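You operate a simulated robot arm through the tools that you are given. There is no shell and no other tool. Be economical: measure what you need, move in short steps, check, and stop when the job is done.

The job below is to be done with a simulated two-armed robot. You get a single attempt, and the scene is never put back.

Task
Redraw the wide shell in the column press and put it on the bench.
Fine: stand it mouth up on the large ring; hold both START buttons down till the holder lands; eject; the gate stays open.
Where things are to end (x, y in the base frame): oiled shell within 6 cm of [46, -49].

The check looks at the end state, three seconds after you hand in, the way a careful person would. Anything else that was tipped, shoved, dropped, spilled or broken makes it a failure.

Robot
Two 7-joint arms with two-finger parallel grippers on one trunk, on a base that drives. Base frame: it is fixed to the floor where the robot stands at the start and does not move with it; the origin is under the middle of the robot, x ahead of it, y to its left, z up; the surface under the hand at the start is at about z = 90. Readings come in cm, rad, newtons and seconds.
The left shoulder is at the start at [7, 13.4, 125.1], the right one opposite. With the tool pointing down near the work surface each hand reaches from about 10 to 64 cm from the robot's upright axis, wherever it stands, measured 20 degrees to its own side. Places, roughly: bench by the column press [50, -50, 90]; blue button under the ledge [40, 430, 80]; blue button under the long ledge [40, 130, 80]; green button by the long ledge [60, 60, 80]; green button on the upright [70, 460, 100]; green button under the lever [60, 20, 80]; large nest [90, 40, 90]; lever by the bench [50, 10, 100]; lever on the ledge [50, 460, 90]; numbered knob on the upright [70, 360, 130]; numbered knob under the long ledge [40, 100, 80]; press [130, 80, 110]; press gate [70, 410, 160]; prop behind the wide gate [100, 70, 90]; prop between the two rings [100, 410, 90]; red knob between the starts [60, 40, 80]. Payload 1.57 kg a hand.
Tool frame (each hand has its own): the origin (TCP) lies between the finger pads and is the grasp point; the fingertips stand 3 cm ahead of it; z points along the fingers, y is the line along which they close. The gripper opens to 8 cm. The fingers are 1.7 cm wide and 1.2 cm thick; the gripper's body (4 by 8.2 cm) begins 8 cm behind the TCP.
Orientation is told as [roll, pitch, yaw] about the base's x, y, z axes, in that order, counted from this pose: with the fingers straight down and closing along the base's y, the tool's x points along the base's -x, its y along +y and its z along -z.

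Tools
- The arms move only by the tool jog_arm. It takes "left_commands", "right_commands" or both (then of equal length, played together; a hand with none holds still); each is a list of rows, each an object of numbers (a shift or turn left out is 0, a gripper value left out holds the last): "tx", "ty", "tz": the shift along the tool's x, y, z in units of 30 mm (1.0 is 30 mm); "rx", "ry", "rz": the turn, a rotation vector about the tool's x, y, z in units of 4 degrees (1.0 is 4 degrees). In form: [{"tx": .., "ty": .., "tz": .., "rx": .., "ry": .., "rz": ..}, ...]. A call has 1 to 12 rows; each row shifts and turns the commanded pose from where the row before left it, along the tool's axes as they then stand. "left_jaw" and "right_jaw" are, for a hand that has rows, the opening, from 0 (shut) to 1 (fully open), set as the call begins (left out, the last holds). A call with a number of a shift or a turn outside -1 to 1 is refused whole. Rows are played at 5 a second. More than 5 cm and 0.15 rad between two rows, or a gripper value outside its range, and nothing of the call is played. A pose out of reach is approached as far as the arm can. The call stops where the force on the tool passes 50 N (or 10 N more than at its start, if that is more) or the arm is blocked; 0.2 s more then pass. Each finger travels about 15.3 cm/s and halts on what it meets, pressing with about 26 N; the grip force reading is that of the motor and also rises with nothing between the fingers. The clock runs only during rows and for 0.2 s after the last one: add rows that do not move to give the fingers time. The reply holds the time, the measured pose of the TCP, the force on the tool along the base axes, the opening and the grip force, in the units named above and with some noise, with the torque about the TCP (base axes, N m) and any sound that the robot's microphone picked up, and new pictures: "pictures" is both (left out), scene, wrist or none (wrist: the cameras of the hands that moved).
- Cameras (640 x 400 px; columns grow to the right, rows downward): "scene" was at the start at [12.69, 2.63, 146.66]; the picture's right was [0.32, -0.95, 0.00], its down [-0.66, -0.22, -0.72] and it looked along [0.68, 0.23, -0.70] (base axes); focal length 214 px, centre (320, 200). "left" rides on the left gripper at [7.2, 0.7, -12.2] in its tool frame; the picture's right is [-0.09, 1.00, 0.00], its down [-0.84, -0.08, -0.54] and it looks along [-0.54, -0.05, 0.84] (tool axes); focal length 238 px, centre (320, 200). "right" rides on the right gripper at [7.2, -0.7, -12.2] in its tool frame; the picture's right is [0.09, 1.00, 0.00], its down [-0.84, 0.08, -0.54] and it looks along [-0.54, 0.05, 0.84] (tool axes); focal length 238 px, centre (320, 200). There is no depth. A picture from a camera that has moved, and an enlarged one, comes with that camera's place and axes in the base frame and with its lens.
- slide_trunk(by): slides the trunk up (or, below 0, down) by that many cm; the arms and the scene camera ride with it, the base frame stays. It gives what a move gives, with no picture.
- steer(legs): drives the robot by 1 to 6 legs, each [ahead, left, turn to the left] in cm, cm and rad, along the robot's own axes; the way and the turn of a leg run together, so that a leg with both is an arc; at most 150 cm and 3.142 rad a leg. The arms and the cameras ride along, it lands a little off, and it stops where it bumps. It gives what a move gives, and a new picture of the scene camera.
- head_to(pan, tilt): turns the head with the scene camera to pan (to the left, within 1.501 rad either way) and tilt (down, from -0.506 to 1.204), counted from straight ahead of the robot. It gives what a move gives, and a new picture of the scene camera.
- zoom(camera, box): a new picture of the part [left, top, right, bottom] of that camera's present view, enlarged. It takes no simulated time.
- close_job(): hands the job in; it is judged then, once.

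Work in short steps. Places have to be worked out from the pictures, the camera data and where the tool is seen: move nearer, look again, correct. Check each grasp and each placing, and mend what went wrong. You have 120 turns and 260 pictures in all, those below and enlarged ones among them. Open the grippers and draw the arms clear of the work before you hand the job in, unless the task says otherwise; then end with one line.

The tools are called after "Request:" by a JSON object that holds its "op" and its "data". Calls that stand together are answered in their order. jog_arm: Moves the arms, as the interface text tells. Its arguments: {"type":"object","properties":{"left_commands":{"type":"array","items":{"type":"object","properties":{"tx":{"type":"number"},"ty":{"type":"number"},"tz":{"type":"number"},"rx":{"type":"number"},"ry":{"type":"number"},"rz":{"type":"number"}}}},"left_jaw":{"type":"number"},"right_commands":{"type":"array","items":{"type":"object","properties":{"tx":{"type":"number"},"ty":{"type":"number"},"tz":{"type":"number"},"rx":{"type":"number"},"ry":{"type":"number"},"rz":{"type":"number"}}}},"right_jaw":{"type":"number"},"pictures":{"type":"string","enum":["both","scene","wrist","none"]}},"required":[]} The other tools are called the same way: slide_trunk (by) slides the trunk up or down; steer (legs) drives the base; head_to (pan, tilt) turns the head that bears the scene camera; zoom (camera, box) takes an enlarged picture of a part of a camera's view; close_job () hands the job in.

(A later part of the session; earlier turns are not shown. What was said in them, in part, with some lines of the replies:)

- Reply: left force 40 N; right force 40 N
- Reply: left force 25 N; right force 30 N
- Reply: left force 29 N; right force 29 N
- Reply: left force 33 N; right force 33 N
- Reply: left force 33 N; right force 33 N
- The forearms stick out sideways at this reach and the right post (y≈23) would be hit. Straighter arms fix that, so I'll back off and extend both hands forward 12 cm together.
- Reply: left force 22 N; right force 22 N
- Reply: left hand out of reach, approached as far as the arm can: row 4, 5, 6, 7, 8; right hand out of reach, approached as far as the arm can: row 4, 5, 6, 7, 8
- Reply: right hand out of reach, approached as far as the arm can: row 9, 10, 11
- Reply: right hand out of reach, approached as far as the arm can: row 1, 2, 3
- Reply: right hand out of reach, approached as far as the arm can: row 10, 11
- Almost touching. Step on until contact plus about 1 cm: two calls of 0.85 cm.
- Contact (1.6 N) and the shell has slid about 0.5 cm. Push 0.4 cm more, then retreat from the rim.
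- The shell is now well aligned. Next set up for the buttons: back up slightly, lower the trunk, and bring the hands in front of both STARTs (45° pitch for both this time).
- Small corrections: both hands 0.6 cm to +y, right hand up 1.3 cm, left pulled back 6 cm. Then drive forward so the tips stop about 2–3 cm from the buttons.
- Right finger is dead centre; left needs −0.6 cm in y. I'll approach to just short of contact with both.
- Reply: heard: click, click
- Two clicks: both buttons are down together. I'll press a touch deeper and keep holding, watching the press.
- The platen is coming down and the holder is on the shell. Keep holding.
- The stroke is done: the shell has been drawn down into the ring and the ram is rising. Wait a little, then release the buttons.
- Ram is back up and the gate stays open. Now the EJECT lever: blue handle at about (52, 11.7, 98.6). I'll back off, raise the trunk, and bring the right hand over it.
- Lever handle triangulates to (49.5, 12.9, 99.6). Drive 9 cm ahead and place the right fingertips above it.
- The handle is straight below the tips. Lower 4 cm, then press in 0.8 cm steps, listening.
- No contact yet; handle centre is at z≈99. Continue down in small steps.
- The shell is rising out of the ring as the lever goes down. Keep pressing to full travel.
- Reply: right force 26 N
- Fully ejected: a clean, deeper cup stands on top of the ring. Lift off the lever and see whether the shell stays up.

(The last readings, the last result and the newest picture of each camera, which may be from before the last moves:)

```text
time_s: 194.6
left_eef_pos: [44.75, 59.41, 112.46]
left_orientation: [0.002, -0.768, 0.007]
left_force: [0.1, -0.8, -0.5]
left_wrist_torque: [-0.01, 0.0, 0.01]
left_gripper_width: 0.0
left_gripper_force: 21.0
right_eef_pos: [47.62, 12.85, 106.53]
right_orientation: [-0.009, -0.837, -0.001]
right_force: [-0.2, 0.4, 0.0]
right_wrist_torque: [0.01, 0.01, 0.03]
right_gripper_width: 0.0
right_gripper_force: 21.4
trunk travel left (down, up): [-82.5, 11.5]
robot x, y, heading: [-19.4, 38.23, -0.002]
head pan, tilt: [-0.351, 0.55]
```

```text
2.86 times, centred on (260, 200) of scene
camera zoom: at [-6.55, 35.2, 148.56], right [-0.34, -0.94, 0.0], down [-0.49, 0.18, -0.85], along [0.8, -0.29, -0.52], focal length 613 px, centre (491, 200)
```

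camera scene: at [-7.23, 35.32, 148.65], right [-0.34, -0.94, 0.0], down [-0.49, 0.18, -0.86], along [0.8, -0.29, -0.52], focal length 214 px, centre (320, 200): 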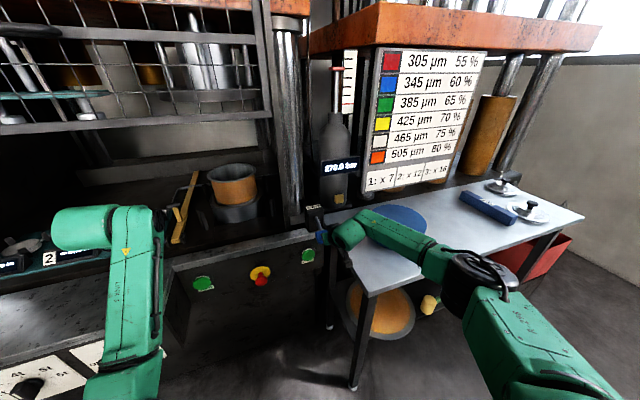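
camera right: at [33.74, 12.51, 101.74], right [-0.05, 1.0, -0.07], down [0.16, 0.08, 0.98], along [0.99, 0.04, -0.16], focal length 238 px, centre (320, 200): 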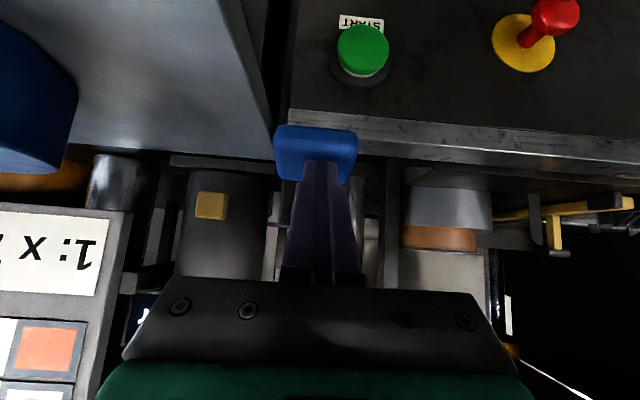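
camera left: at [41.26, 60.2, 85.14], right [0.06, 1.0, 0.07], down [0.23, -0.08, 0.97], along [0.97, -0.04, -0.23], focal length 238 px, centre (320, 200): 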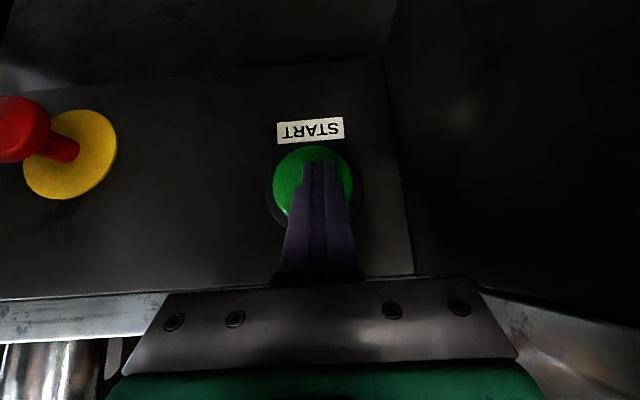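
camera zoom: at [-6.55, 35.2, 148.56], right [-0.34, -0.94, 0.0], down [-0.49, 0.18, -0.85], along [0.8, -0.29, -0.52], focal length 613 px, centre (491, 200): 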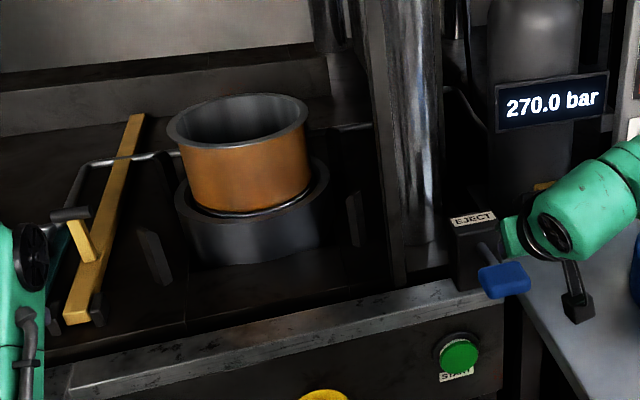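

The lever sprang back and the shell stays up: rim z≈109, radius ≈10.8, centre (90.3, 42.5). I'll back away, set both hands for the side grasp (±10.4 cm), and repeat the diagonal approach.

Request:
{"op": "steer", "data": {"legs": [[-20, 0, 0]]}}

Request:
{"op": "jog_arm", "data": {"left_commands": [{}, {"tx": -0.36, "ty": -0.6, "tz": 0.348}, {"tx": -0.36, "ty": -0.6, "tz": 0.348}, {"tx": -0.36, "ty": -0.6, "tz": 0.348}, {"tx": -0.36, "ty": -0.6, "tz": 0.348}, {"tx": -0.36, "ty": -0.6, "tz": 0.348}, {"tx": -0.36, "ty": -0.6, "tz": 0.348}], "right_commands": [{"ry": 1}, {"tx": -0.483, "ty": 0.833}, {"tx": -0.483, "ty": 0.833}, {"tx": -0.483, "ty": 0.833}, {"tx": -0.483, "ty": 0.833}, {"tx": -0.483, "ty": 0.833}, {"tx": -0.483, "ty": 0.833}], "left_jaw": 0.75, "right_jaw": 0.75, "pictures": "none"}}

Request:
{"op": "steer", "data": {"legs": [[0, 34, 0], [0, 0, -0.42], [20, 8.9, 0]]}}

Request:
{"op": "head_to", "data": {"pan": 0.15, "tilt": 0.55}}

```text
time_s: 196.2
left_eef_pos: [24.35, 59.54, 112.19]
left_orientation: [0.003, -0.766, 0.009]
left_force: [0.6, 0.7, -0.5]
left_wrist_torque: [0.02, 0.04, 0.0]
left_gripper_width: 0.0
left_gripper_force: 21.0
right_eef_pos: [27.39, 12.92, 106.24]
right_orientation: [-0.008, -0.835, -0.001]
right_force: [0.3, -0.1, -0.7]
right_wrist_torque: [0.05, -0.01, 0.0]
right_gripper_width: 0.02
right_gripper_force: 21.5
trunk travel left (down, up): [-82.5, 11.5]
robot x, y, heading: [-40.33, 38.16, 0.001]
head pan, tilt: [-0.351, 0.55]
camera scene: at [-26.78, 35.12, 148.53], right [-0.34, -0.94, 0.0], down [-0.49, 0.18, -0.85], along [0.8, -0.29, -0.52], focal length 214 px, centre (320, 200)
```

scene: 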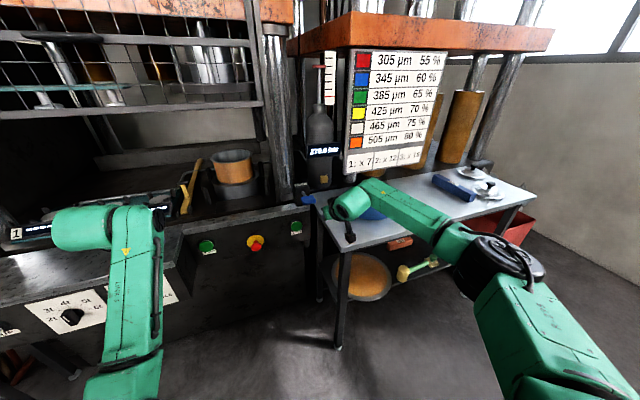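

```text
time_s: 197.8
left_eef_pos: [33.17, 49.07, 112.69]
left_orientation: [0.001, -0.768, 0.011]
left_force: [0.4, 0.6, -0.1]
left_wrist_torque: [0.01, -0.01, -0.02]
left_gripper_width: 6.03
left_gripper_force: 0.0
right_eef_pos: [33.54, 28.08, 112.7]
right_orientation: [-0.01, -0.765, 0.003]
right_force: [0.1, 0.3, 0.8]
right_wrist_torque: [0.0, -0.01, 0.02]
right_gripper_width: 6.01
right_gripper_force: 0.1
trunk travel left (down, up): [-82.5, 11.5]
robot x, y, heading: [-40.42, 38.3, 0.001]
head pan, tilt: [-0.351, 0.55]
```

```text
time_s: 202.6
left_eef_pos: [52.64, 54.55, 113.02]
left_orientation: [0.007, -0.768, -0.397]
left_force: [0.2, 0.4, -0.2]
left_wrist_torque: [-0.03, 0.02, -0.01]
left_gripper_width: 6.01
left_gripper_force: 0.1
right_eef_pos: [44.8, 35.09, 112.94]
right_orientation: [-0.008, -0.768, -0.405]
right_force: [0.0, -0.6, 0.3]
right_wrist_torque: [-0.01, 0.02, 0.03]
right_gripper_width: 6.02
right_gripper_force: 0.0
trunk travel left (down, up): [-82.5, 11.5]
robot x, y, heading: [-18.97, 73.54, -0.4]
head pan, tilt: [-0.351, 0.55]
camera scene: at [-8.29, 65.35, 148.59], right [-0.68, -0.73, 0.0], down [-0.38, 0.36, -0.85], along [0.62, -0.58, -0.52], focal length 214 px, centre (320, 200)
```

scene: 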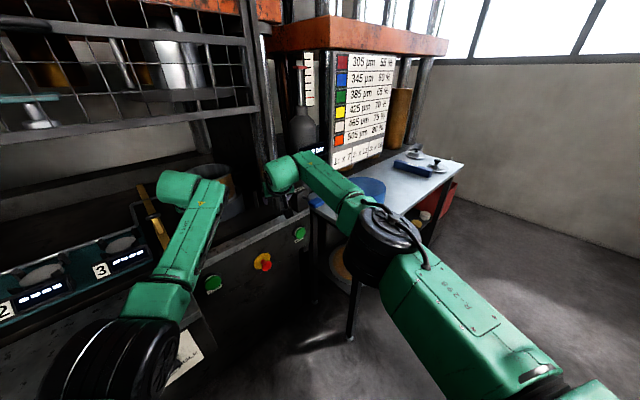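

```text
time_s: 203.5
left_eef_pos: [52.82, 54.44, 112.73]
left_orientation: [0.003, -0.767, -0.395]
left_force: [-0.8, -0.6, -0.1]
left_wrist_torque: [0.01, 0.03, 0.02]
left_gripper_width: 5.99
left_gripper_force: 0.0
right_eef_pos: [44.95, 35.05, 112.76]
right_orientation: [-0.009, -0.766, -0.403]
right_force: [-0.2, 0.2, -0.2]
right_wrist_torque: [0.01, 0.04, -0.02]
right_gripper_width: 6.01
right_gripper_force: 0.1
trunk travel left (down, up): [-82.5, 11.5]
robot x, y, heading: [-18.76, 73.35, -0.403]
head pan, tilt: [0.15, 0.55]
camera scene: at [-5.82, 69.22, 148.55], right [-0.25, -0.97, 0.0], down [-0.51, 0.13, -0.85], along [0.83, -0.21, -0.52], focal length 214 px, centre (320, 200)
```

scene: 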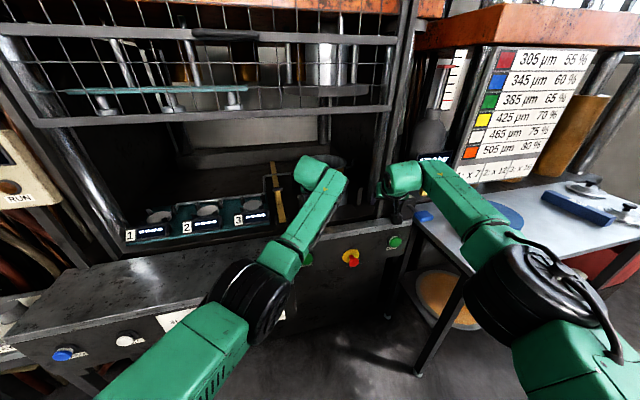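

Hands' midpoint is at (48.9, 44.7); I need to reach (90.2, 42). Drive 60% of the way and check.

Request:
{"op": "steer", "data": {"legs": [[25, 8.8, 0]]}}

Request:
{"op": "zoom", "data": {"camera": "right", "box": [0, 0, 640, 400]}}

Request:
{"op": "zoom", "data": {"camera": "left", "box": [0, 0, 640, 400]}}

```text
time_s: 205.3
left_eef_pos: [78.37, 52.5, 112.9]
left_orientation: [0.006, -0.769, -0.402]
left_force: [-0.5, -0.1, 0.4]
left_wrist_torque: [-0.03, 0.0, 0.01]
left_gripper_width: 6.04
left_gripper_force: 0.1
right_eef_pos: [70.49, 33.27, 112.86]
right_orientation: [-0.007, -0.767, -0.411]
right_force: [-0.1, 0.0, 0.0]
right_wrist_torque: [-0.01, -0.03, 0.01]
right_gripper_width: 6.0
right_gripper_force: 0.1
trunk travel left (down, up): [-82.5, 11.5]
robot x, y, heading: [6.89, 71.95, -0.401]
head pan, tilt: [0.15, 0.55]
camera scene: at [19.76, 67.76, 148.59], right [-0.25, -0.97, 0.0], down [-0.5, 0.13, -0.85], along [0.83, -0.21, -0.52], focal length 214 px, centre (320, 200)
```

scene: 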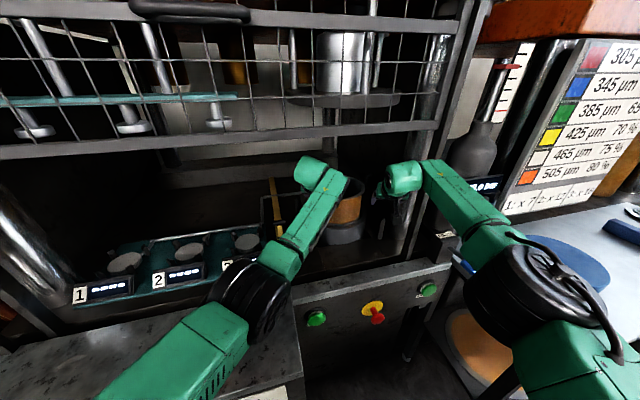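

```text
1.00 times, centred on (320, 200) of right (not enlarged: the box is as wide or as high as the picture)
camera zoom: at [57.81, 38.26, 116.61], right [0.34, 0.94, -0.07], down [0.24, -0.02, 0.97], along [0.91, -0.35, -0.23], focal length 238 px, centre (320, 200)
```

zoom: 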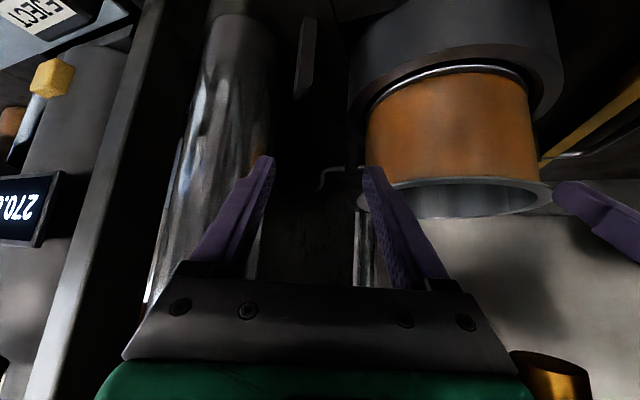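

```text
1.00 times, centred on (320, 200) of left (not enlarged: the box is as wide or as high as the picture)
camera zoom: at [66.14, 58.46, 116.51], right [0.45, 0.89, 0.07], down [0.18, -0.16, 0.97], along [0.88, -0.42, -0.23], focal length 238 px, centre (320, 200)
```

zoom: 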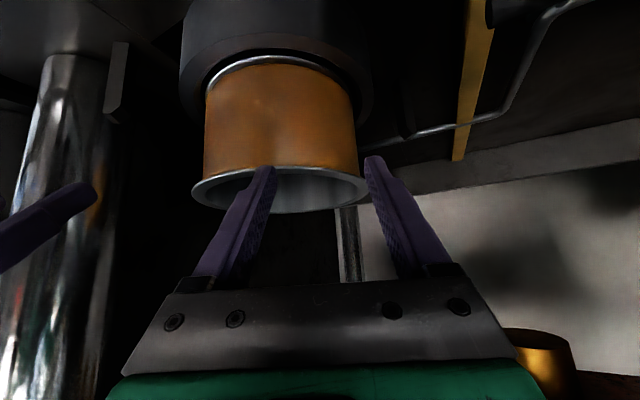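

Very clear: both wrist cameras triangulate the rim centre to (88.2, 43.0, 108.7), R≈10.5. Move 14 cm in +x to straddle it.

Request:
{"op": "steer", "data": {"legs": [[12.9, 5.4, 0]]}}

Request:
{"op": "zoom", "data": {"camera": "right", "box": [0, 0, 640, 400]}}

Request:
{"op": "zoom", "data": {"camera": "left", "box": [0, 0, 640, 400]}}

Request:
{"op": "zoom", "data": {"camera": "scene", "box": [270, 130, 450, 250]}}

```text
time_s: 206.7
left_eef_pos: [92.14, 52.55, 112.9]
left_orientation: [0.005, -0.77, -0.4]
left_force: [0.5, 1.0, -0.1]
left_wrist_torque: [0.0, 0.01, 0.0]
left_gripper_width: 6.04
left_gripper_force: 0.1
right_eef_pos: [84.34, 33.12, 112.77]
right_orientation: [-0.005, -0.768, -0.409]
right_force: [-0.5, 0.6, 0.3]
right_wrist_torque: [-0.01, -0.03, 0.06]
right_gripper_width: 6.0
right_gripper_force: 0.0
trunk travel left (down, up): [-82.5, 11.5]
robot x, y, heading: [20.77, 71.78, -0.402]
head pan, tilt: [0.15, 0.55]
camera scene: at [33.51, 67.57, 148.59], right [-0.25, -0.97, 0.0], down [-0.5, 0.13, -0.85], along [0.83, -0.21, -0.52], focal length 214 px, centre (320, 200)
```

scene: 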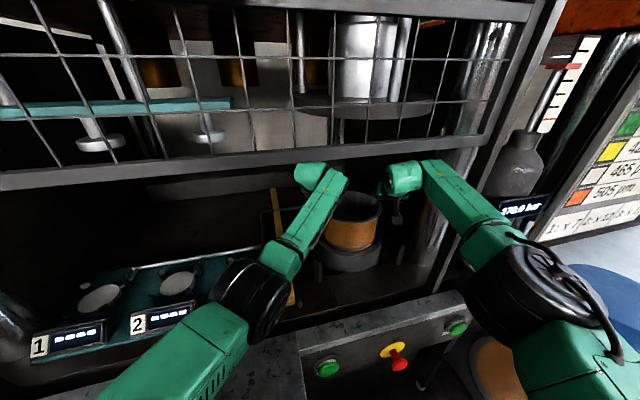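

```text
1.00 times, centred on (320, 200) of right (not enlarged: the box is as wide or as high as the picture)
camera zoom: at [71.59, 38.1, 116.64], right [0.34, 0.94, -0.07], down [0.24, -0.02, 0.97], along [0.91, -0.35, -0.23], focal length 238 px, centre (320, 200)
```

zoom: 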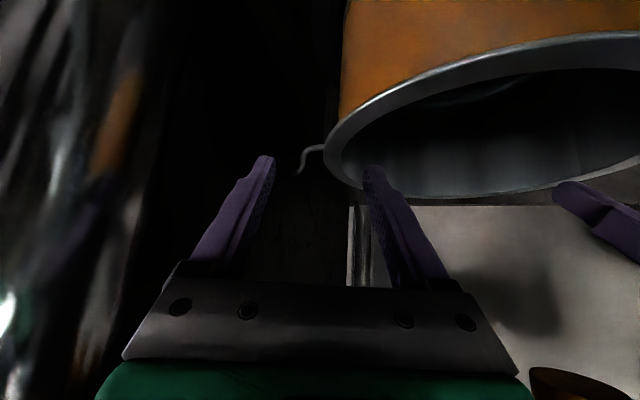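

```text
1.00 times, centred on (320, 200) of left (not enlarged: the box is as wide or as high as the picture)
camera zoom: at [79.91, 58.3, 116.55], right [0.45, 0.89, 0.07], down [0.17, -0.16, 0.97], along [0.88, -0.42, -0.23], focal length 238 px, centre (320, 200)
```

zoom: 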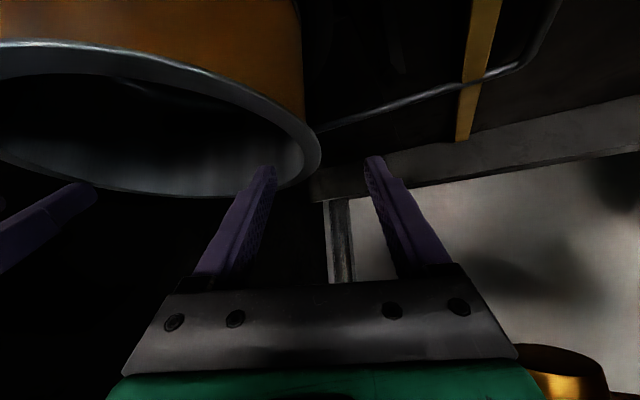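

```text
3.33 times, centred on (360, 190) of scene
camera zoom: at [33.51, 67.57, 148.59], right [-0.25, -0.97, 0.0], down [-0.5, 0.13, -0.85], along [0.83, -0.21, -0.52], focal length 715 px, centre (187, 233)
```

zoom: 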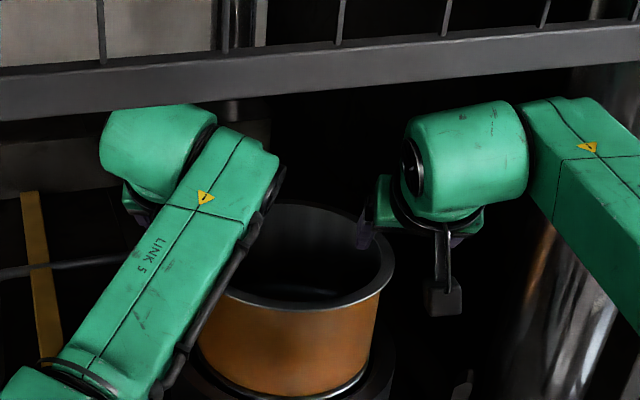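

Laterally the hands are right on the rim, but about 2 cm short in depth. Advance 2.2 cm, then lower to grip depth.

Request:
{"op": "steer", "data": {"legs": [[2.2, 0, 0]]}}

Request:
{"op": "jog_arm", "data": {"left_commands": [{"tx": 0.283, "ty": -0.033, "tz": 0.292}, {"tx": 0.283, "ty": -0.033, "tz": 0.292}, {"tx": 0.283, "ty": -0.033, "tz": 0.292}, {"tx": 0.283, "ty": -0.033, "tz": 0.292}, {"tx": 0.283, "ty": -0.033, "tz": 0.292}], "right_commands": [{"tx": 0.283, "ty": 0.033, "tz": 0.292}, {"tx": 0.283, "ty": 0.033, "tz": 0.292}, {"tx": 0.283, "ty": 0.033, "tz": 0.292}, {"tx": 0.283, "ty": 0.033, "tz": 0.292}, {"tx": 0.283, "ty": 0.033, "tz": 0.292}]}}

```text
time_s: 207.5
left_eef_pos: [93.9, 51.8, 113.07]
left_orientation: [0.004, -0.771, -0.4]
left_force: [-1.0, 0.1, 1.1]
left_wrist_torque: [0.02, -0.02, 0.01]
left_gripper_width: 6.03
left_gripper_force: 0.0
right_eef_pos: [86.1, 32.5, 113.09]
right_orientation: [-0.009, -0.772, -0.408]
right_force: [-0.3, 0.8, -0.2]
right_wrist_torque: [0.0, -0.03, 0.0]
right_gripper_width: 6.0
right_gripper_force: 0.0
trunk travel left (down, up): [-82.5, 11.5]
robot x, y, heading: [22.8, 71.1, -0.403]
head pan, tilt: [0.15, 0.55]
camera scene: at [35.27, 66.96, 148.62], right [-0.25, -0.97, 0.0], down [-0.5, 0.13, -0.85], along [0.83, -0.21, -0.52], focal length 214 px, centre (320, 200)
```

scene: 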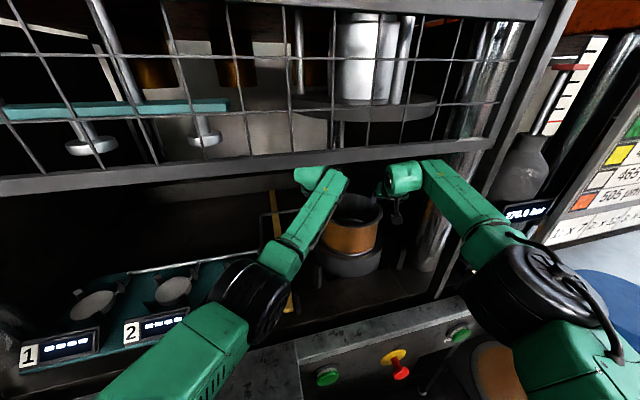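

```text
time_s: 208.7
left_eef_pos: [94.08, 51.24, 106.68]
left_orientation: [0.003, -0.768, -0.4]
left_force: [0.0, -0.8, -1.3]
left_wrist_torque: [-0.01, -0.01, -0.02]
left_gripper_width: 5.99
left_gripper_force: 0.0
right_eef_pos: [86.59, 32.64, 106.6]
right_orientation: [-0.009, -0.768, -0.41]
right_force: [0.8, -0.1, 0.6]
right_wrist_torque: [-0.02, -0.01, 0.02]
right_gripper_width: 5.99
right_gripper_force: 0.0
trunk travel left (down, up): [-82.5, 11.5]
robot x, y, heading: [22.63, 71.22, -0.407]
head pan, tilt: [0.15, 0.55]
camera scene: at [35.74, 66.74, 148.56], right [-0.25, -0.97, 0.0], down [-0.51, 0.13, -0.85], along [0.83, -0.21, -0.52], focal length 214 px, centre (320, 200)
camera right: at [73.88, 37.61, 110.4], right [0.34, 0.94, -0.07], down [0.24, -0.01, 0.97], along [0.91, -0.35, -0.23], focal length 238 px, centre (320, 200)
camera left: at [81.82, 57.03, 110.38], right [0.45, 0.89, 0.07], down [0.18, -0.16, 0.97], along [0.88, -0.42, -0.23], focal length 238 px, centre (320, 200)
```

scene: 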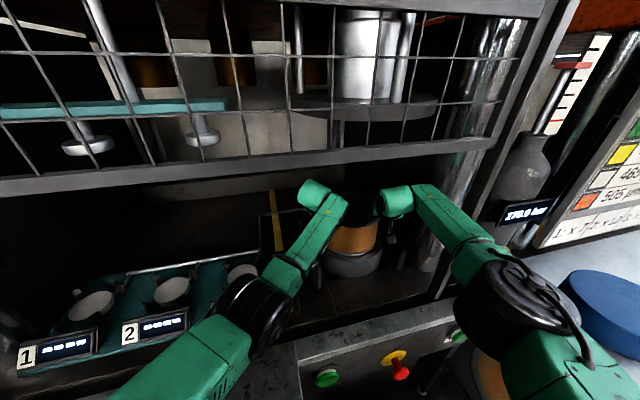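
right: 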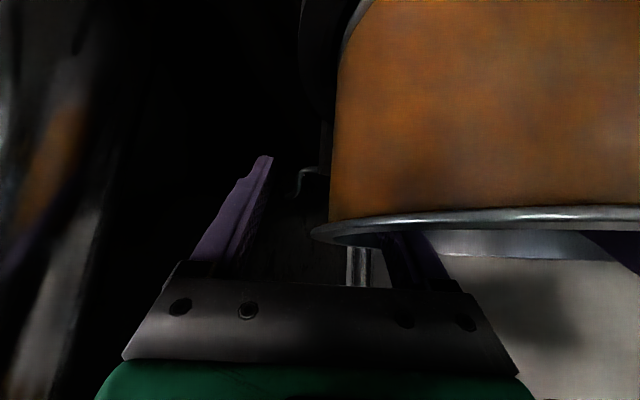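
left: 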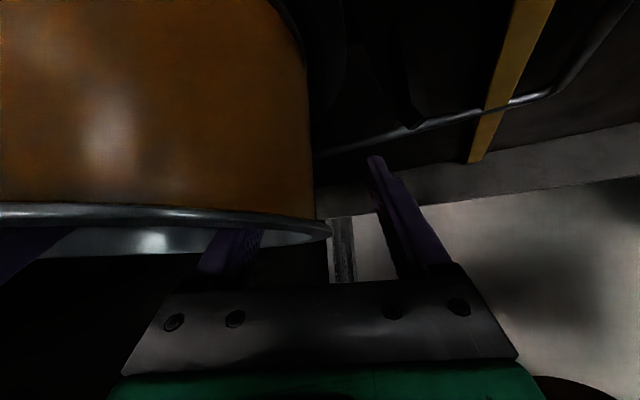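

Inner fingers are inside the cup on both sides. Close the grippers.

Request:
{"op": "jog_arm", "data": {"left_commands": [{}, {}, {}, {}], "right_commands": [{}, {}, {}, {}], "left_jaw": 0, "right_jaw": 0, "pictures": "wrist"}}

```text
time_s: 209.7
left_eef_pos: [93.79, 50.62, 106.8]
left_orientation: [-0.005, -0.768, -0.402]
left_force: [-14.3, -39.0, 0.7]
left_wrist_torque: [0.94, -0.84, 1.83]
left_gripper_width: 1.89
left_gripper_force: 25.2
right_eef_pos: [86.93, 33.44, 106.71]
right_orientation: [0.0, -0.769, -0.402]
right_force: [15.0, 38.0, 0.7]
right_wrist_torque: [-1.04, 0.38, -1.8]
right_gripper_width: 1.92
right_gripper_force: 26.3
trunk travel left (down, up): [-82.5, 11.5]
robot x, y, heading: [22.52, 71.16, -0.401]
head pan, tilt: [0.15, 0.55]
camera right: at [74.07, 38.21, 110.45], right [0.33, 0.94, -0.06], down [0.24, -0.02, 0.97], along [0.91, -0.33, -0.23], focal length 238 px, centre (320, 200)
camera left: at [81.62, 56.59, 110.38], right [0.45, 0.89, 0.06], down [0.18, -0.16, 0.97], along [0.87, -0.43, -0.23], focal length 238 px, centre (320, 200)
```

right: 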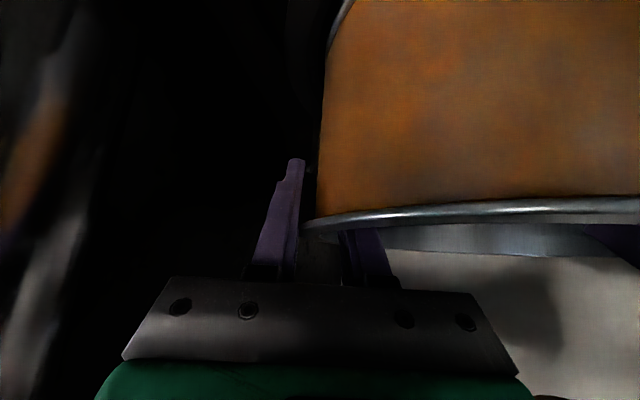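
left: 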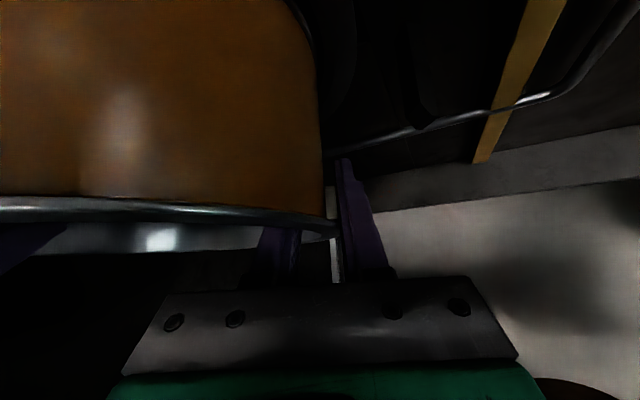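

Good grips (1.9 cm, symmetric), but with a 40 N inward pull. Shift both commands inward 0.7 cm, then lift 3.5 cm.

Request:
{"op": "jog_arm", "data": {"left_commands": [{"ty": -0.12}, {"ty": -0.11}, {}], "right_commands": [{"ty": 0.12}, {"ty": 0.11}, {}], "pictures": "none"}}

Request:
{"op": "jog_arm", "data": {"left_commands": [{"tx": -0.162, "tz": -0.168}, {"tx": -0.162, "tz": -0.168}, {"tx": -0.162, "tz": -0.168}, {"tx": -0.162, "tz": -0.168}, {"tx": -0.162, "tz": -0.168}, {}], "right_commands": [{"tx": -0.162, "tz": -0.168}, {"tx": -0.162, "tz": -0.168}, {"tx": -0.162, "tz": -0.168}, {"tx": -0.162, "tz": -0.168}, {"tx": -0.162, "tz": -0.168}, {}]}}

Request:
{"op": "zoom", "data": {"camera": "scene", "box": [270, 150, 450, 290]}}

```text
time_s: 210.5
left_eef_pos: [93.95, 50.73, 106.77]
left_orientation: [0.006, -0.768, -0.399]
left_force: [8.1, -16.7, -0.8]
left_wrist_torque: [0.51, 0.3, 1.14]
left_gripper_width: 1.83
left_gripper_force: 25.8
right_eef_pos: [86.8, 33.56, 106.58]
right_orientation: [-0.008, -0.767, -0.405]
right_force: [-8.0, 17.9, 10.7]
right_wrist_torque: [1.11, -0.17, 1.29]
right_gripper_width: 1.93
right_gripper_force: 25.2
trunk travel left (down, up): [-82.5, 11.5]
robot x, y, heading: [22.57, 70.77, -0.406]
head pan, tilt: [0.15, 0.55]
```

```text
time_s: 211.9
left_eef_pos: [94.02, 50.48, 110.03]
left_orientation: [0.004, -0.766, -0.4]
left_force: [7.7, -12.0, -10.3]
left_wrist_torque: [0.25, 0.0, 1.03]
left_gripper_width: 1.83
left_gripper_force: 26.0
right_eef_pos: [87.06, 33.17, 110.08]
right_orientation: [-0.008, -0.764, -0.409]
right_force: [-7.9, 10.8, 4.9]
right_wrist_torque: [0.96, -0.47, 1.15]
right_gripper_width: 1.89
right_gripper_force: 26.1
trunk travel left (down, up): [-82.5, 11.5]
robot x, y, heading: [22.42, 70.93, -0.406]
head pan, tilt: [0.15, 0.55]
camera scene: at [35.89, 66.65, 148.54], right [-0.25, -0.97, 0.0], down [-0.51, 0.13, -0.85], along [0.82, -0.21, -0.52], focal length 214 px, centre (320, 200)
camera right: at [74.38, 38.18, 113.91], right [0.34, 0.94, -0.07], down [0.24, -0.02, 0.97], along [0.91, -0.35, -0.23], focal length 238 px, centre (320, 200)
camera left: at [81.75, 56.3, 113.69], right [0.45, 0.89, 0.07], down [0.18, -0.16, 0.97], along [0.88, -0.42, -0.23], focal length 238 px, centre (320, 200)
```

scene: 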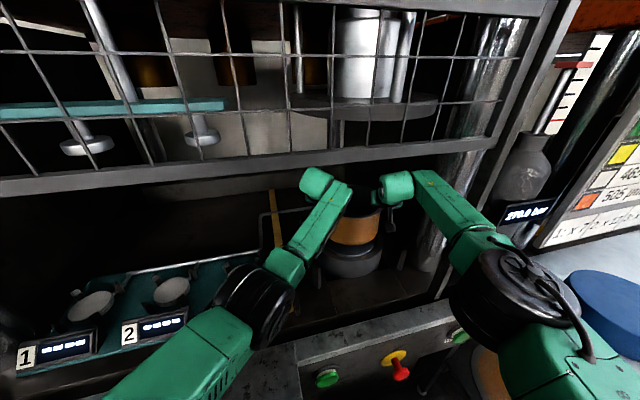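
right: 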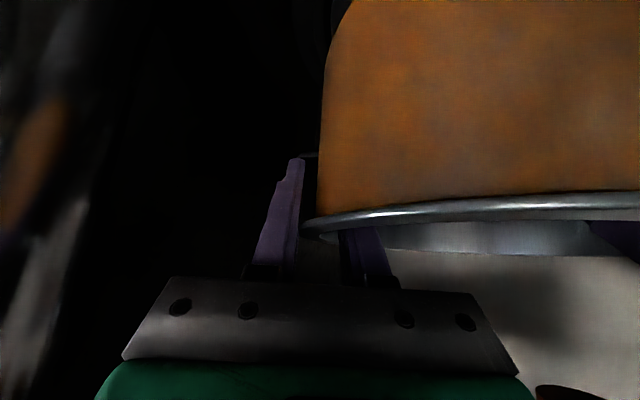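
left: 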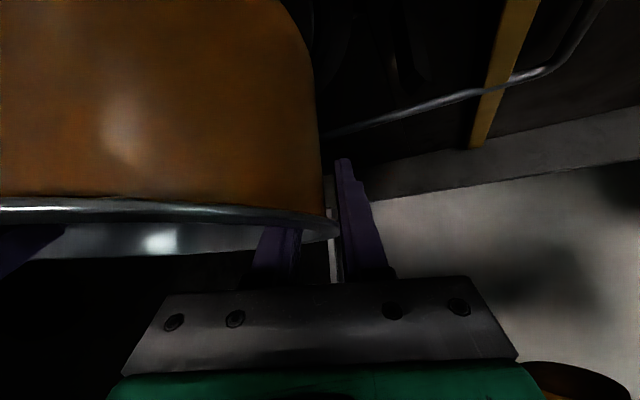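

```text
2.86 times, centred on (360, 220) of scene
camera zoom: at [35.89, 66.65, 148.54], right [-0.25, -0.97, 0.0], down [-0.51, 0.13, -0.85], along [0.82, -0.21, -0.52], focal length 613 px, centre (206, 143)
```

zoom: 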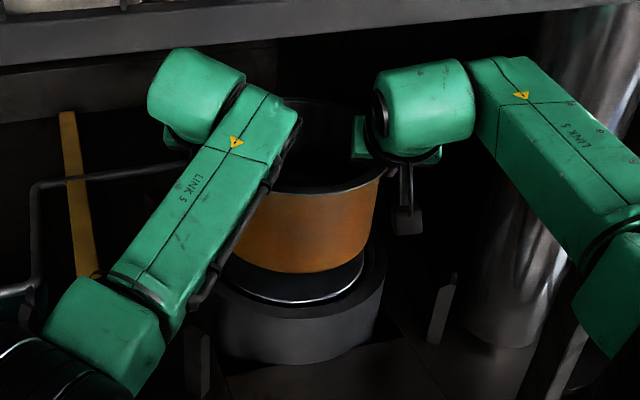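

Lifted cleanly with no slip. Reverse straight out of the press.

Request:
{"op": "steer", "data": {"legs": [[-30, -12.8, 0]]}}

Request:
{"op": "steer", "data": {"legs": [[-22, 0, 0], [0, 0, 0.405]]}}

```text
time_s: 214.0
left_eef_pos: [61.49, 49.87, 109.9]
left_orientation: [0.004, -0.764, -0.403]
left_force: [7.9, -5.9, -9.1]
left_wrist_torque: [0.16, 0.17, 0.86]
left_gripper_width: 1.83
left_gripper_force: 26.4
right_eef_pos: [54.4, 32.64, 110.01]
right_orientation: [-0.009, -0.765, -0.413]
right_force: [-7.1, 6.6, 3.5]
right_wrist_torque: [0.88, -0.56, 1.02]
right_gripper_width: 1.87
right_gripper_force: 25.5
trunk travel left (down, up): [-82.5, 11.5]
robot x, y, heading: [-10.18, 70.41, -0.404]
head pan, tilt: [0.15, 0.55]
camera scene: at [3.52, 66.4, 148.52], right [-0.26, -0.97, 0.0], down [-0.51, 0.13, -0.85], along [0.82, -0.22, -0.53], focal length 214 px, centre (320, 200)
```

scene: 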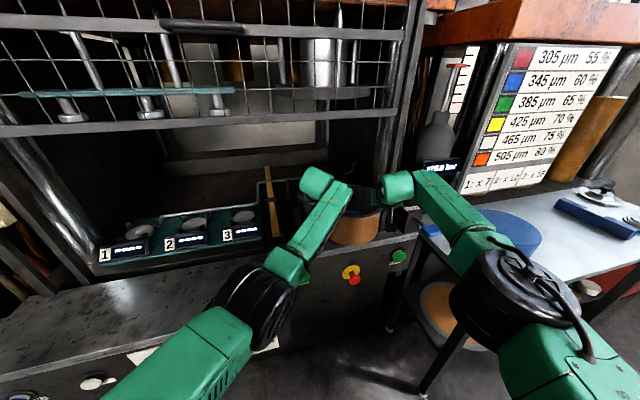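

```text
time_s: 216.9
left_eef_pos: [43.58, 88.41, 109.92]
left_orientation: [0.006, -0.767, 0.001]
left_force: [7.8, 0.5, -5.7]
left_wrist_torque: [-0.06, 0.21, 0.76]
left_gripper_width: 1.8
left_gripper_force: 25.9
right_eef_pos: [43.89, 69.83, 110.02]
right_orientation: [-0.007, -0.766, -0.01]
right_force: [-7.1, -0.4, 2.6]
right_wrist_torque: [0.88, -0.19, 0.61]
right_gripper_width: 1.88
right_gripper_force: 25.1
trunk travel left (down, up): [-82.5, 11.5]
robot x, y, heading: [-30.39, 79.43, 0.003]
head pan, tilt: [0.15, 0.55]
camera scene: at [-16.27, 80.68, 148.54], right [0.15, -0.99, 0.0], down [-0.52, -0.08, -0.85], along [0.84, 0.12, -0.52], focal length 214 px, centre (320, 200)
```

scene: 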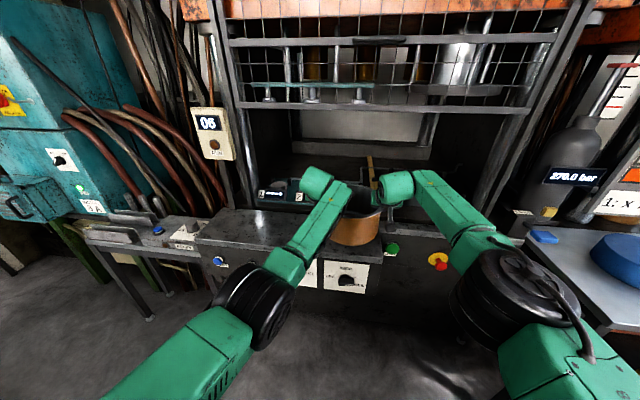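

The counter went from 05 to 06, so the cycle counted. Back off so the shell clears the lever, then sidestep to the bench.

Request:
{"op": "steer", "data": {"legs": [[-22, 0, 0], [0, -128, 0]]}}

Request:
{"op": "head_to", "data": {"pan": 0.0, "tilt": 0.6}}

```text
time_s: 224.7
left_eef_pos: [21.39, -42.01, 110.0]
left_orientation: [0.004, -0.767, -0.005]
left_force: [6.4, 2.5, -6.3]
left_wrist_torque: [-0.02, 0.12, 0.75]
left_gripper_width: 1.83
left_gripper_force: 26.0
right_eef_pos: [21.58, -60.56, 110.16]
right_orientation: [-0.006, -0.767, -0.014]
right_force: [-6.1, -0.7, 1.3]
right_wrist_torque: [0.68, -0.07, 0.32]
right_gripper_width: 1.87
right_gripper_force: 26.3
trunk travel left (down, up): [-82.5, 11.5]
robot x, y, heading: [-52.44, -50.53, -0.011]
head pan, tilt: [0.15, 0.55]
camera scene: at [-38.52, -49.25, 148.54], right [0.14, -0.99, 0.0], down [-0.52, -0.07, -0.85], along [0.84, 0.12, -0.52], focal length 214 px, centre (320, 200)
```

scene: 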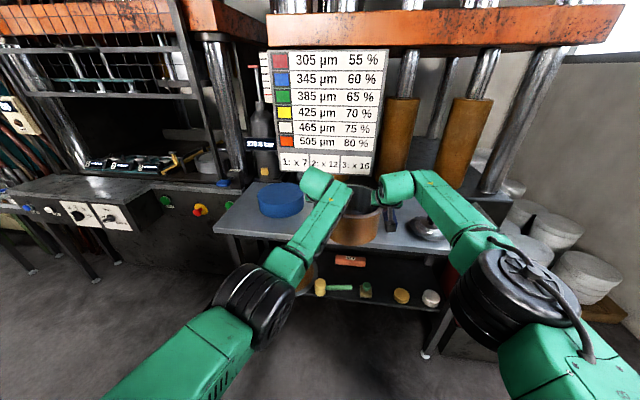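

```text
time_s: 225.4
left_eef_pos: [21.42, -41.96, 109.89]
left_orientation: [0.004, -0.766, -0.007]
left_force: [3.7, 0.8, -4.0]
left_wrist_torque: [-0.15, -0.03, 0.61]
left_gripper_width: 1.82
left_gripper_force: 26.0
right_eef_pos: [21.52, -60.62, 110.11]
right_orientation: [-0.006, -0.764, -0.016]
right_force: [-3.3, -1.0, -0.7]
right_wrist_torque: [0.47, 0.01, 0.01]
right_gripper_width: 1.87
right_gripper_force: 26.1
trunk travel left (down, up): [-82.5, 11.5]
robot x, y, heading: [-52.59, -50.71, -0.01]
head pan, tilt: [0.0, 0.6]
camera scene: at [-38.58, -50.66, 148.09], right [-0.01, -1.0, 0.0], down [-0.57, 0.01, -0.82], along [0.82, -0.01, -0.57], focal length 214 px, centre (320, 200)
```

scene: 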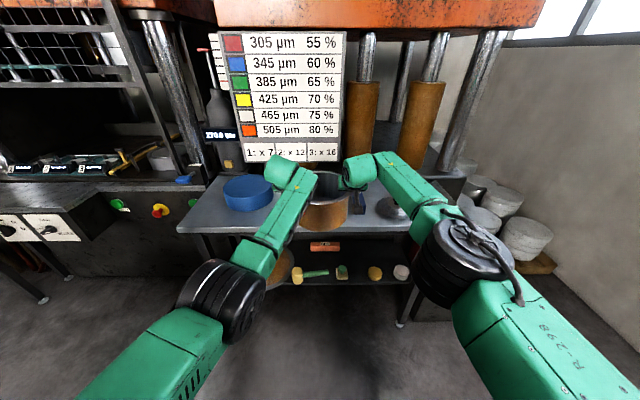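

Now forward 24.5 and left 2.5 to place the shell over (46, −49).

Request:
{"op": "steer", "data": {"legs": [[24.4, 2.4, 0.01]]}}

Request:
{"op": "zoom", "data": {"camera": "right", "box": [0, 0, 640, 400]}}

Request:
{"op": "zoom", "data": {"camera": "scene", "box": [220, 150, 440, 290]}}

```text
time_s: 227.2
left_eef_pos: [45.81, -38.6, 110.19]
left_orientation: [0.005, -0.768, 0.01]
left_force: [4.6, 1.0, -6.1]
left_wrist_torque: [-0.04, 0.15, 0.69]
left_gripper_width: 1.83
left_gripper_force: 26.0
right_eef_pos: [46.14, -57.2, 110.19]
right_orientation: [-0.008, -0.767, -0.001]
right_force: [-5.3, -0.5, 1.4]
right_wrist_torque: [0.7, -0.13, 0.16]
right_gripper_width: 1.88
right_gripper_force: 25.7
trunk travel left (down, up): [-82.5, 11.5]
robot x, y, heading: [-27.71, -48.21, 0.005]
head pan, tilt: [0.0, 0.6]
camera scene: at [-14.14, -48.19, 148.12], right [0.01, -1.0, 0.0], down [-0.56, 0.0, -0.83], along [0.83, 0.0, -0.56], focal length 214 px, centre (320, 200)
```

scene: 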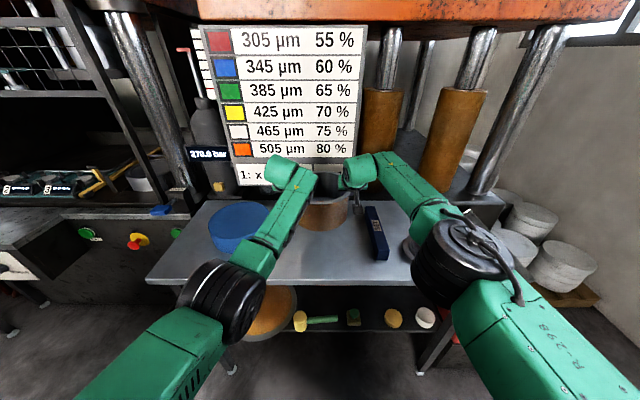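

```text
1.00 times, centred on (320, 200) of right (not enlarged: the box is as wide or as high as the picture)
camera zoom: at [32.63, -57.72, 114.02], right [-0.06, 1.0, -0.07], down [0.23, 0.08, 0.97], along [0.97, 0.04, -0.23], focal length 238 px, centre (320, 200)
```

zoom: 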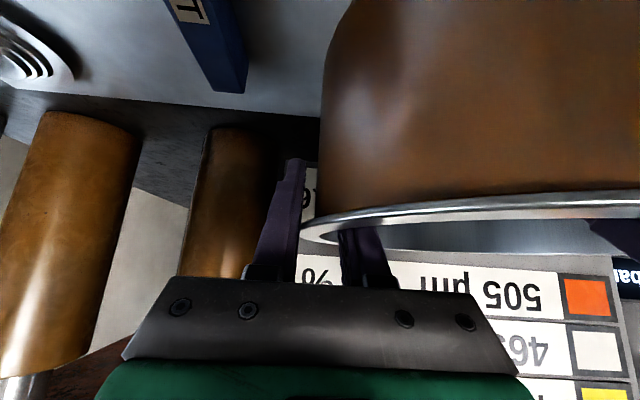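

```text
2.86 times, centred on (330, 220) of scene
camera zoom: at [-14.14, -48.19, 148.12], right [0.01, -1.0, 0.0], down [-0.56, 0.0, -0.83], along [0.83, 0.0, -0.56], focal length 613 px, centre (291, 143)
```

zoom: 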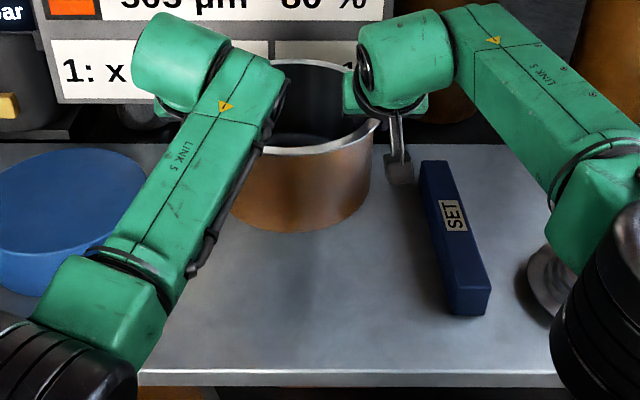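

The shell is at (46, −47.9) with free bench below. The arms are near full stretch, so I'll lower with the trunk.

Request:
{"op": "steer", "data": {"legs": [[0, -1, 0]]}}

Request:
{"op": "slide_trunk", "data": {"by": -9}}

Request:
{"op": "zoom", "data": {"camera": "scene", "box": [220, 150, 440, 290]}}

```text
time_s: 228.0
left_eef_pos: [45.97, -39.39, 109.9]
left_orientation: [0.001, -0.766, 0.013]
left_force: [2.4, 1.1, -4.2]
left_wrist_torque: [-0.21, -0.12, 0.43]
left_gripper_width: 1.82
left_gripper_force: 26.0
right_eef_pos: [46.49, -57.98, 110.1]
right_orientation: [-0.011, -0.763, 0.002]
right_force: [-2.2, 0.6, -2.5]
right_wrist_torque: [0.43, 0.13, -0.06]
right_gripper_width: 1.84
right_gripper_force: 26.3
trunk travel left (down, up): [-82.5, 11.5]
robot x, y, heading: [-28.11, -49.52, 0.006]
head pan, tilt: [0.0, 0.6]
camera scene: at [-13.82, -48.81, 148.09], right [0.01, -1.0, 0.0], down [-0.57, -0.01, -0.82], along [0.82, 0.0, -0.57], focal length 214 px, centre (320, 200)
```

scene: 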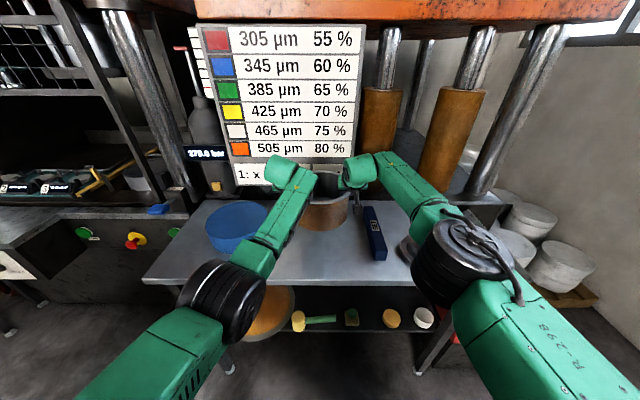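

```text
time_s: 229.2
left_eef_pos: [46.01, -39.56, 100.96]
left_orientation: [0.003, -0.764, 0.01]
left_force: [0.8, 0.9, -3.9]
left_wrist_torque: [-0.2, -0.07, 0.37]
left_gripper_width: 1.82
left_gripper_force: 26.0
right_eef_pos: [46.42, -58.05, 100.96]
right_orientation: [-0.007, -0.767, -0.001]
right_force: [-0.8, -0.2, -0.7]
right_wrist_torque: [0.42, 0.1, -0.18]
right_gripper_width: 1.84
right_gripper_force: 26.4
trunk travel left (down, up): [-73.5, 20.5]
robot x, y, heading: [-27.63, -49.19, 0.005]
head pan, tilt: [0.0, 0.6]
```

```text
2.86 times, centred on (330, 220) of scene
camera zoom: at [-13.9, -49.12, 139.09], right [0.01, -1.0, 0.0], down [-0.57, 0.0, -0.82], along [0.82, 0.0, -0.57], focal length 613 px, centre (291, 143)
```

zoom: 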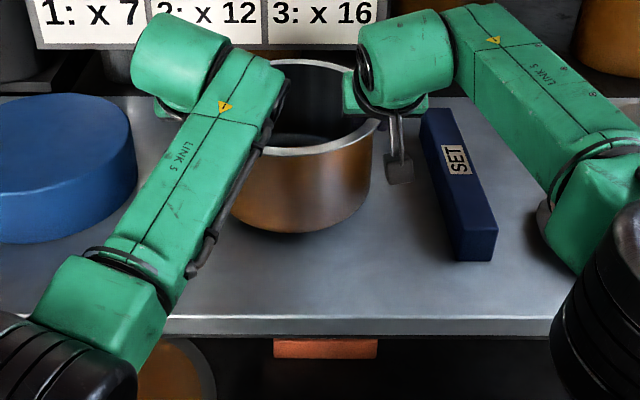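

Nearly down. Lower 1 cm, then smaller steps watching the z forces.

Request:
{"op": "slide_trunk", "data": {"by": -1.2}}

Request:
{"op": "slide_trunk", "data": {"by": -0.6}}

```text
time_s: 229.8
left_eef_pos: [45.89, -39.63, 99.76]
left_orientation: [0.003, -0.763, 0.012]
left_force: [0.9, 0.4, -3.4]
left_wrist_torque: [-0.2, 0.02, 0.4]
left_gripper_width: 1.83
left_gripper_force: 26.4
right_eef_pos: [46.48, -58.22, 99.95]
right_orientation: [-0.007, -0.765, -0.001]
right_force: [-1.6, -0.3, -0.5]
right_wrist_torque: [0.45, 0.02, -0.14]
right_gripper_width: 1.83
right_gripper_force: 26.4
trunk travel left (down, up): [-72.3, 21.7]
robot x, y, heading: [-28.04, -48.97, 0.002]
head pan, tilt: [0.0, 0.6]
```

```text
time_s: 230.4
left_eef_pos: [45.78, -39.54, 99.39]
left_orientation: [0.004, -0.775, 0.008]
left_force: [7.7, 0.5, 5.1]
left_wrist_torque: [0.03, 0.46, 0.66]
left_gripper_width: 1.81
left_gripper_force: 26.1
right_eef_pos: [46.25, -58.12, 99.37]
right_orientation: [-0.006, -0.77, -0.002]
right_force: [-3.6, -1.3, 6.3]
right_wrist_torque: [0.73, -0.15, 0.16]
right_gripper_width: 1.86
right_gripper_force: 25.4
trunk travel left (down, up): [-71.7, 22.3]
robot x, y, heading: [-27.57, -49.32, 0.008]
head pan, tilt: [0.0, 0.6]
```

The shell touches the bench (5–6 N up on both hands). Open both grippers gently and look.

Request:
{"op": "jog_arm", "data": {"left_commands": [{}, {}, {}], "right_commands": [{}, {}, {}], "left_jaw": 0.6, "right_jaw": 0.6, "pictures": "wrist"}}

```text
time_s: 231.2
left_eef_pos: [45.73, -39.52, 99.19]
left_orientation: [0.003, -0.766, 0.01]
left_force: [0.1, 1.1, 0.9]
left_wrist_torque: [-0.01, 0.03, 0.02]
left_gripper_width: 4.8
left_gripper_force: 0.0
right_eef_pos: [46.37, -58.13, 99.4]
right_orientation: [-0.006, -0.766, 0.001]
right_force: [0.8, -1.0, 0.0]
right_wrist_torque: [0.01, 0.0, 0.0]
right_gripper_width: 4.79
right_gripper_force: 0.1
trunk travel left (down, up): [-71.7, 22.3]
robot x, y, heading: [-27.8, -48.82, 0.007]
head pan, tilt: [0.0, 0.6]
camera right: at [32.73, -58.63, 103.16], right [-0.06, 1.0, -0.07], down [0.23, 0.08, 0.97], along [0.97, 0.04, -0.23], focal length 238 px, centre (320, 200)
camera left: at [32.24, -39.09, 102.89], right [0.05, 1.0, 0.07], down [0.23, -0.08, 0.97], along [0.97, -0.04, -0.23], focal length 238 px, centre (320, 200)
```

right: 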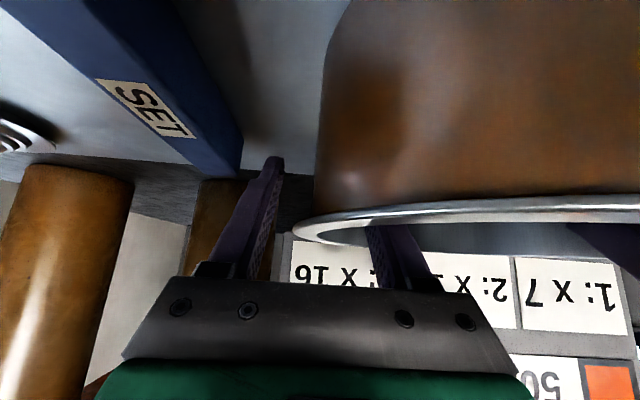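
left: 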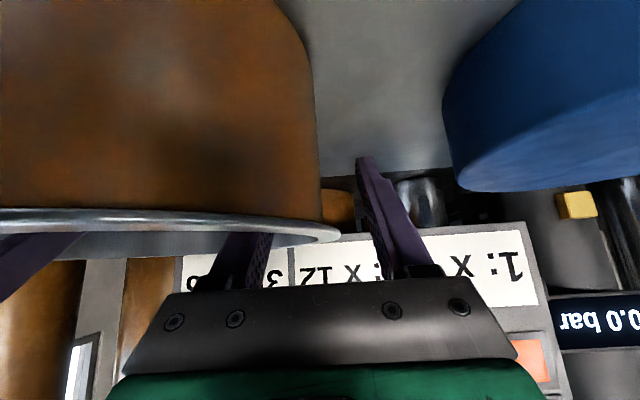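

The shell stands on the bench and the hands are free. Raise straight up with the trunk, back away, and take a final look.

Request:
{"op": "slide_trunk", "data": {"by": 16}}

Request:
{"op": "steer", "data": {"legs": [[-35, 0, 0]]}}

Request:
{"op": "zoom", "data": {"camera": "scene", "box": [190, 120, 430, 270]}}

Request:
{"op": "head_to", "data": {"pan": 0.6, "tilt": 0.3}}

```text
time_s: 233.0
left_eef_pos: [45.93, -39.61, 115.22]
left_orientation: [0.004, -0.765, 0.01]
left_force: [-0.3, -0.8, 0.1]
left_wrist_torque: [0.0, 0.0, 0.0]
left_gripper_width: 4.8
left_gripper_force: 0.1
right_eef_pos: [46.33, -58.1, 115.32]
right_orientation: [-0.007, -0.766, 0.0]
right_force: [-0.4, -0.7, 0.5]
right_wrist_torque: [0.03, -0.05, 0.01]
right_gripper_width: 4.79
right_gripper_force: 0.0
trunk travel left (down, up): [-87.7, 6.3]
robot x, y, heading: [-27.83, -49.21, 0.006]
head pan, tilt: [0.0, 0.6]
```

```text
time_s: 235.2
left_eef_pos: [11.93, -39.88, 115.11]
left_orientation: [0.004, -0.764, 0.007]
left_force: [-0.7, -0.2, 0.2]
left_wrist_torque: [-0.01, -0.01, 0.01]
left_gripper_width: 4.8
left_gripper_force: 0.0
right_eef_pos: [12.28, -58.54, 115.24]
right_orientation: [-0.007, -0.764, -0.002]
right_force: [0.2, 0.2, -0.4]
right_wrist_torque: [-0.03, -0.01, 0.01]
right_gripper_width: 4.82
right_gripper_force: 0.0
trunk travel left (down, up): [-87.7, 6.3]
robot x, y, heading: [-61.88, -49.04, 0.0]
head pan, tilt: [0.0, 0.6]
camera scene: at [-47.95, -49.3, 153.28], right [0.0, -1.0, 0.0], down [-0.57, 0.0, -0.82], along [0.82, 0.0, -0.57], focal length 214 px, centre (320, 200)
```

scene: 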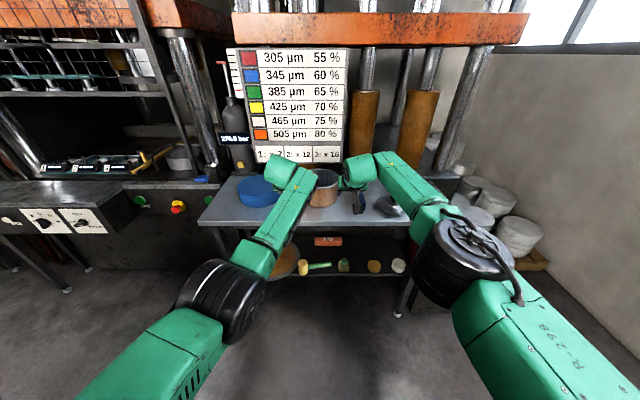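

```text
2.67 times, centred on (310, 195) of scene
camera zoom: at [-47.95, -49.3, 153.28], right [0.0, -1.0, 0.0], down [-0.57, 0.0, -0.82], along [0.82, 0.0, -0.57], focal length 572 px, centre (347, 213)
```

zoom: 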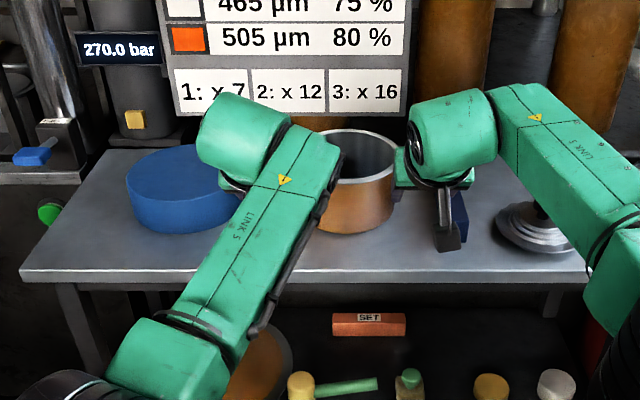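

```text
time_s: 236.2
left_eef_pos: [11.69, -39.82, 115.23]
left_orientation: [0.003, -0.767, 0.008]
left_force: [0.8, -0.5, 0.0]
left_wrist_torque: [-0.01, 0.0, 0.03]
left_gripper_width: 4.79
left_gripper_force: 0.0
right_eef_pos: [11.94, -58.59, 115.42]
right_orientation: [-0.008, -0.766, -0.002]
right_force: [-0.2, 0.6, 0.0]
right_wrist_torque: [-0.01, 0.01, -0.04]
right_gripper_width: 4.81
right_gripper_force: 0.0
trunk travel left (down, up): [-87.7, 6.3]
robot x, y, heading: [-61.97, -49.37, 0.006]
head pan, tilt: [0.6, 0.3]
camera scene: at [-49.4, -44.04, 156.06], right [0.57, -0.82, 0.0], down [-0.24, -0.17, -0.96], along [0.79, 0.54, -0.3], focal length 214 px, centre (320, 200)
```

scene: 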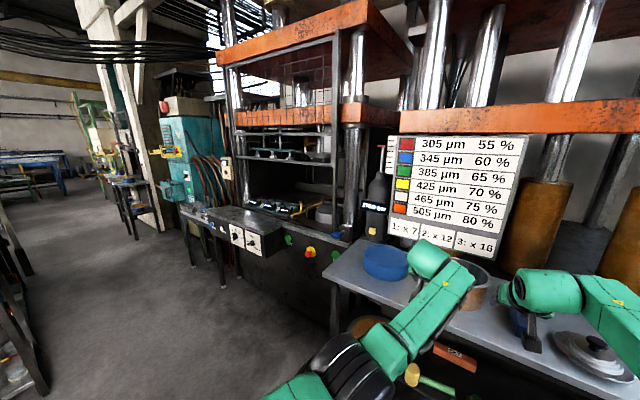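

The redrawn shell stands upright near (46, −49), the gate is open, everything else is in place, the grippers are open and the arms are clear. Handing in.

Request:
{"op": "close_job", "data": {}}

```text
The job is handed in.
```

I redrew the shell in the column press, ejected it, and stood it mouth up on the bench at about (46, −49). The gate is still open, and I saw nothing tipped or shoved out of place.
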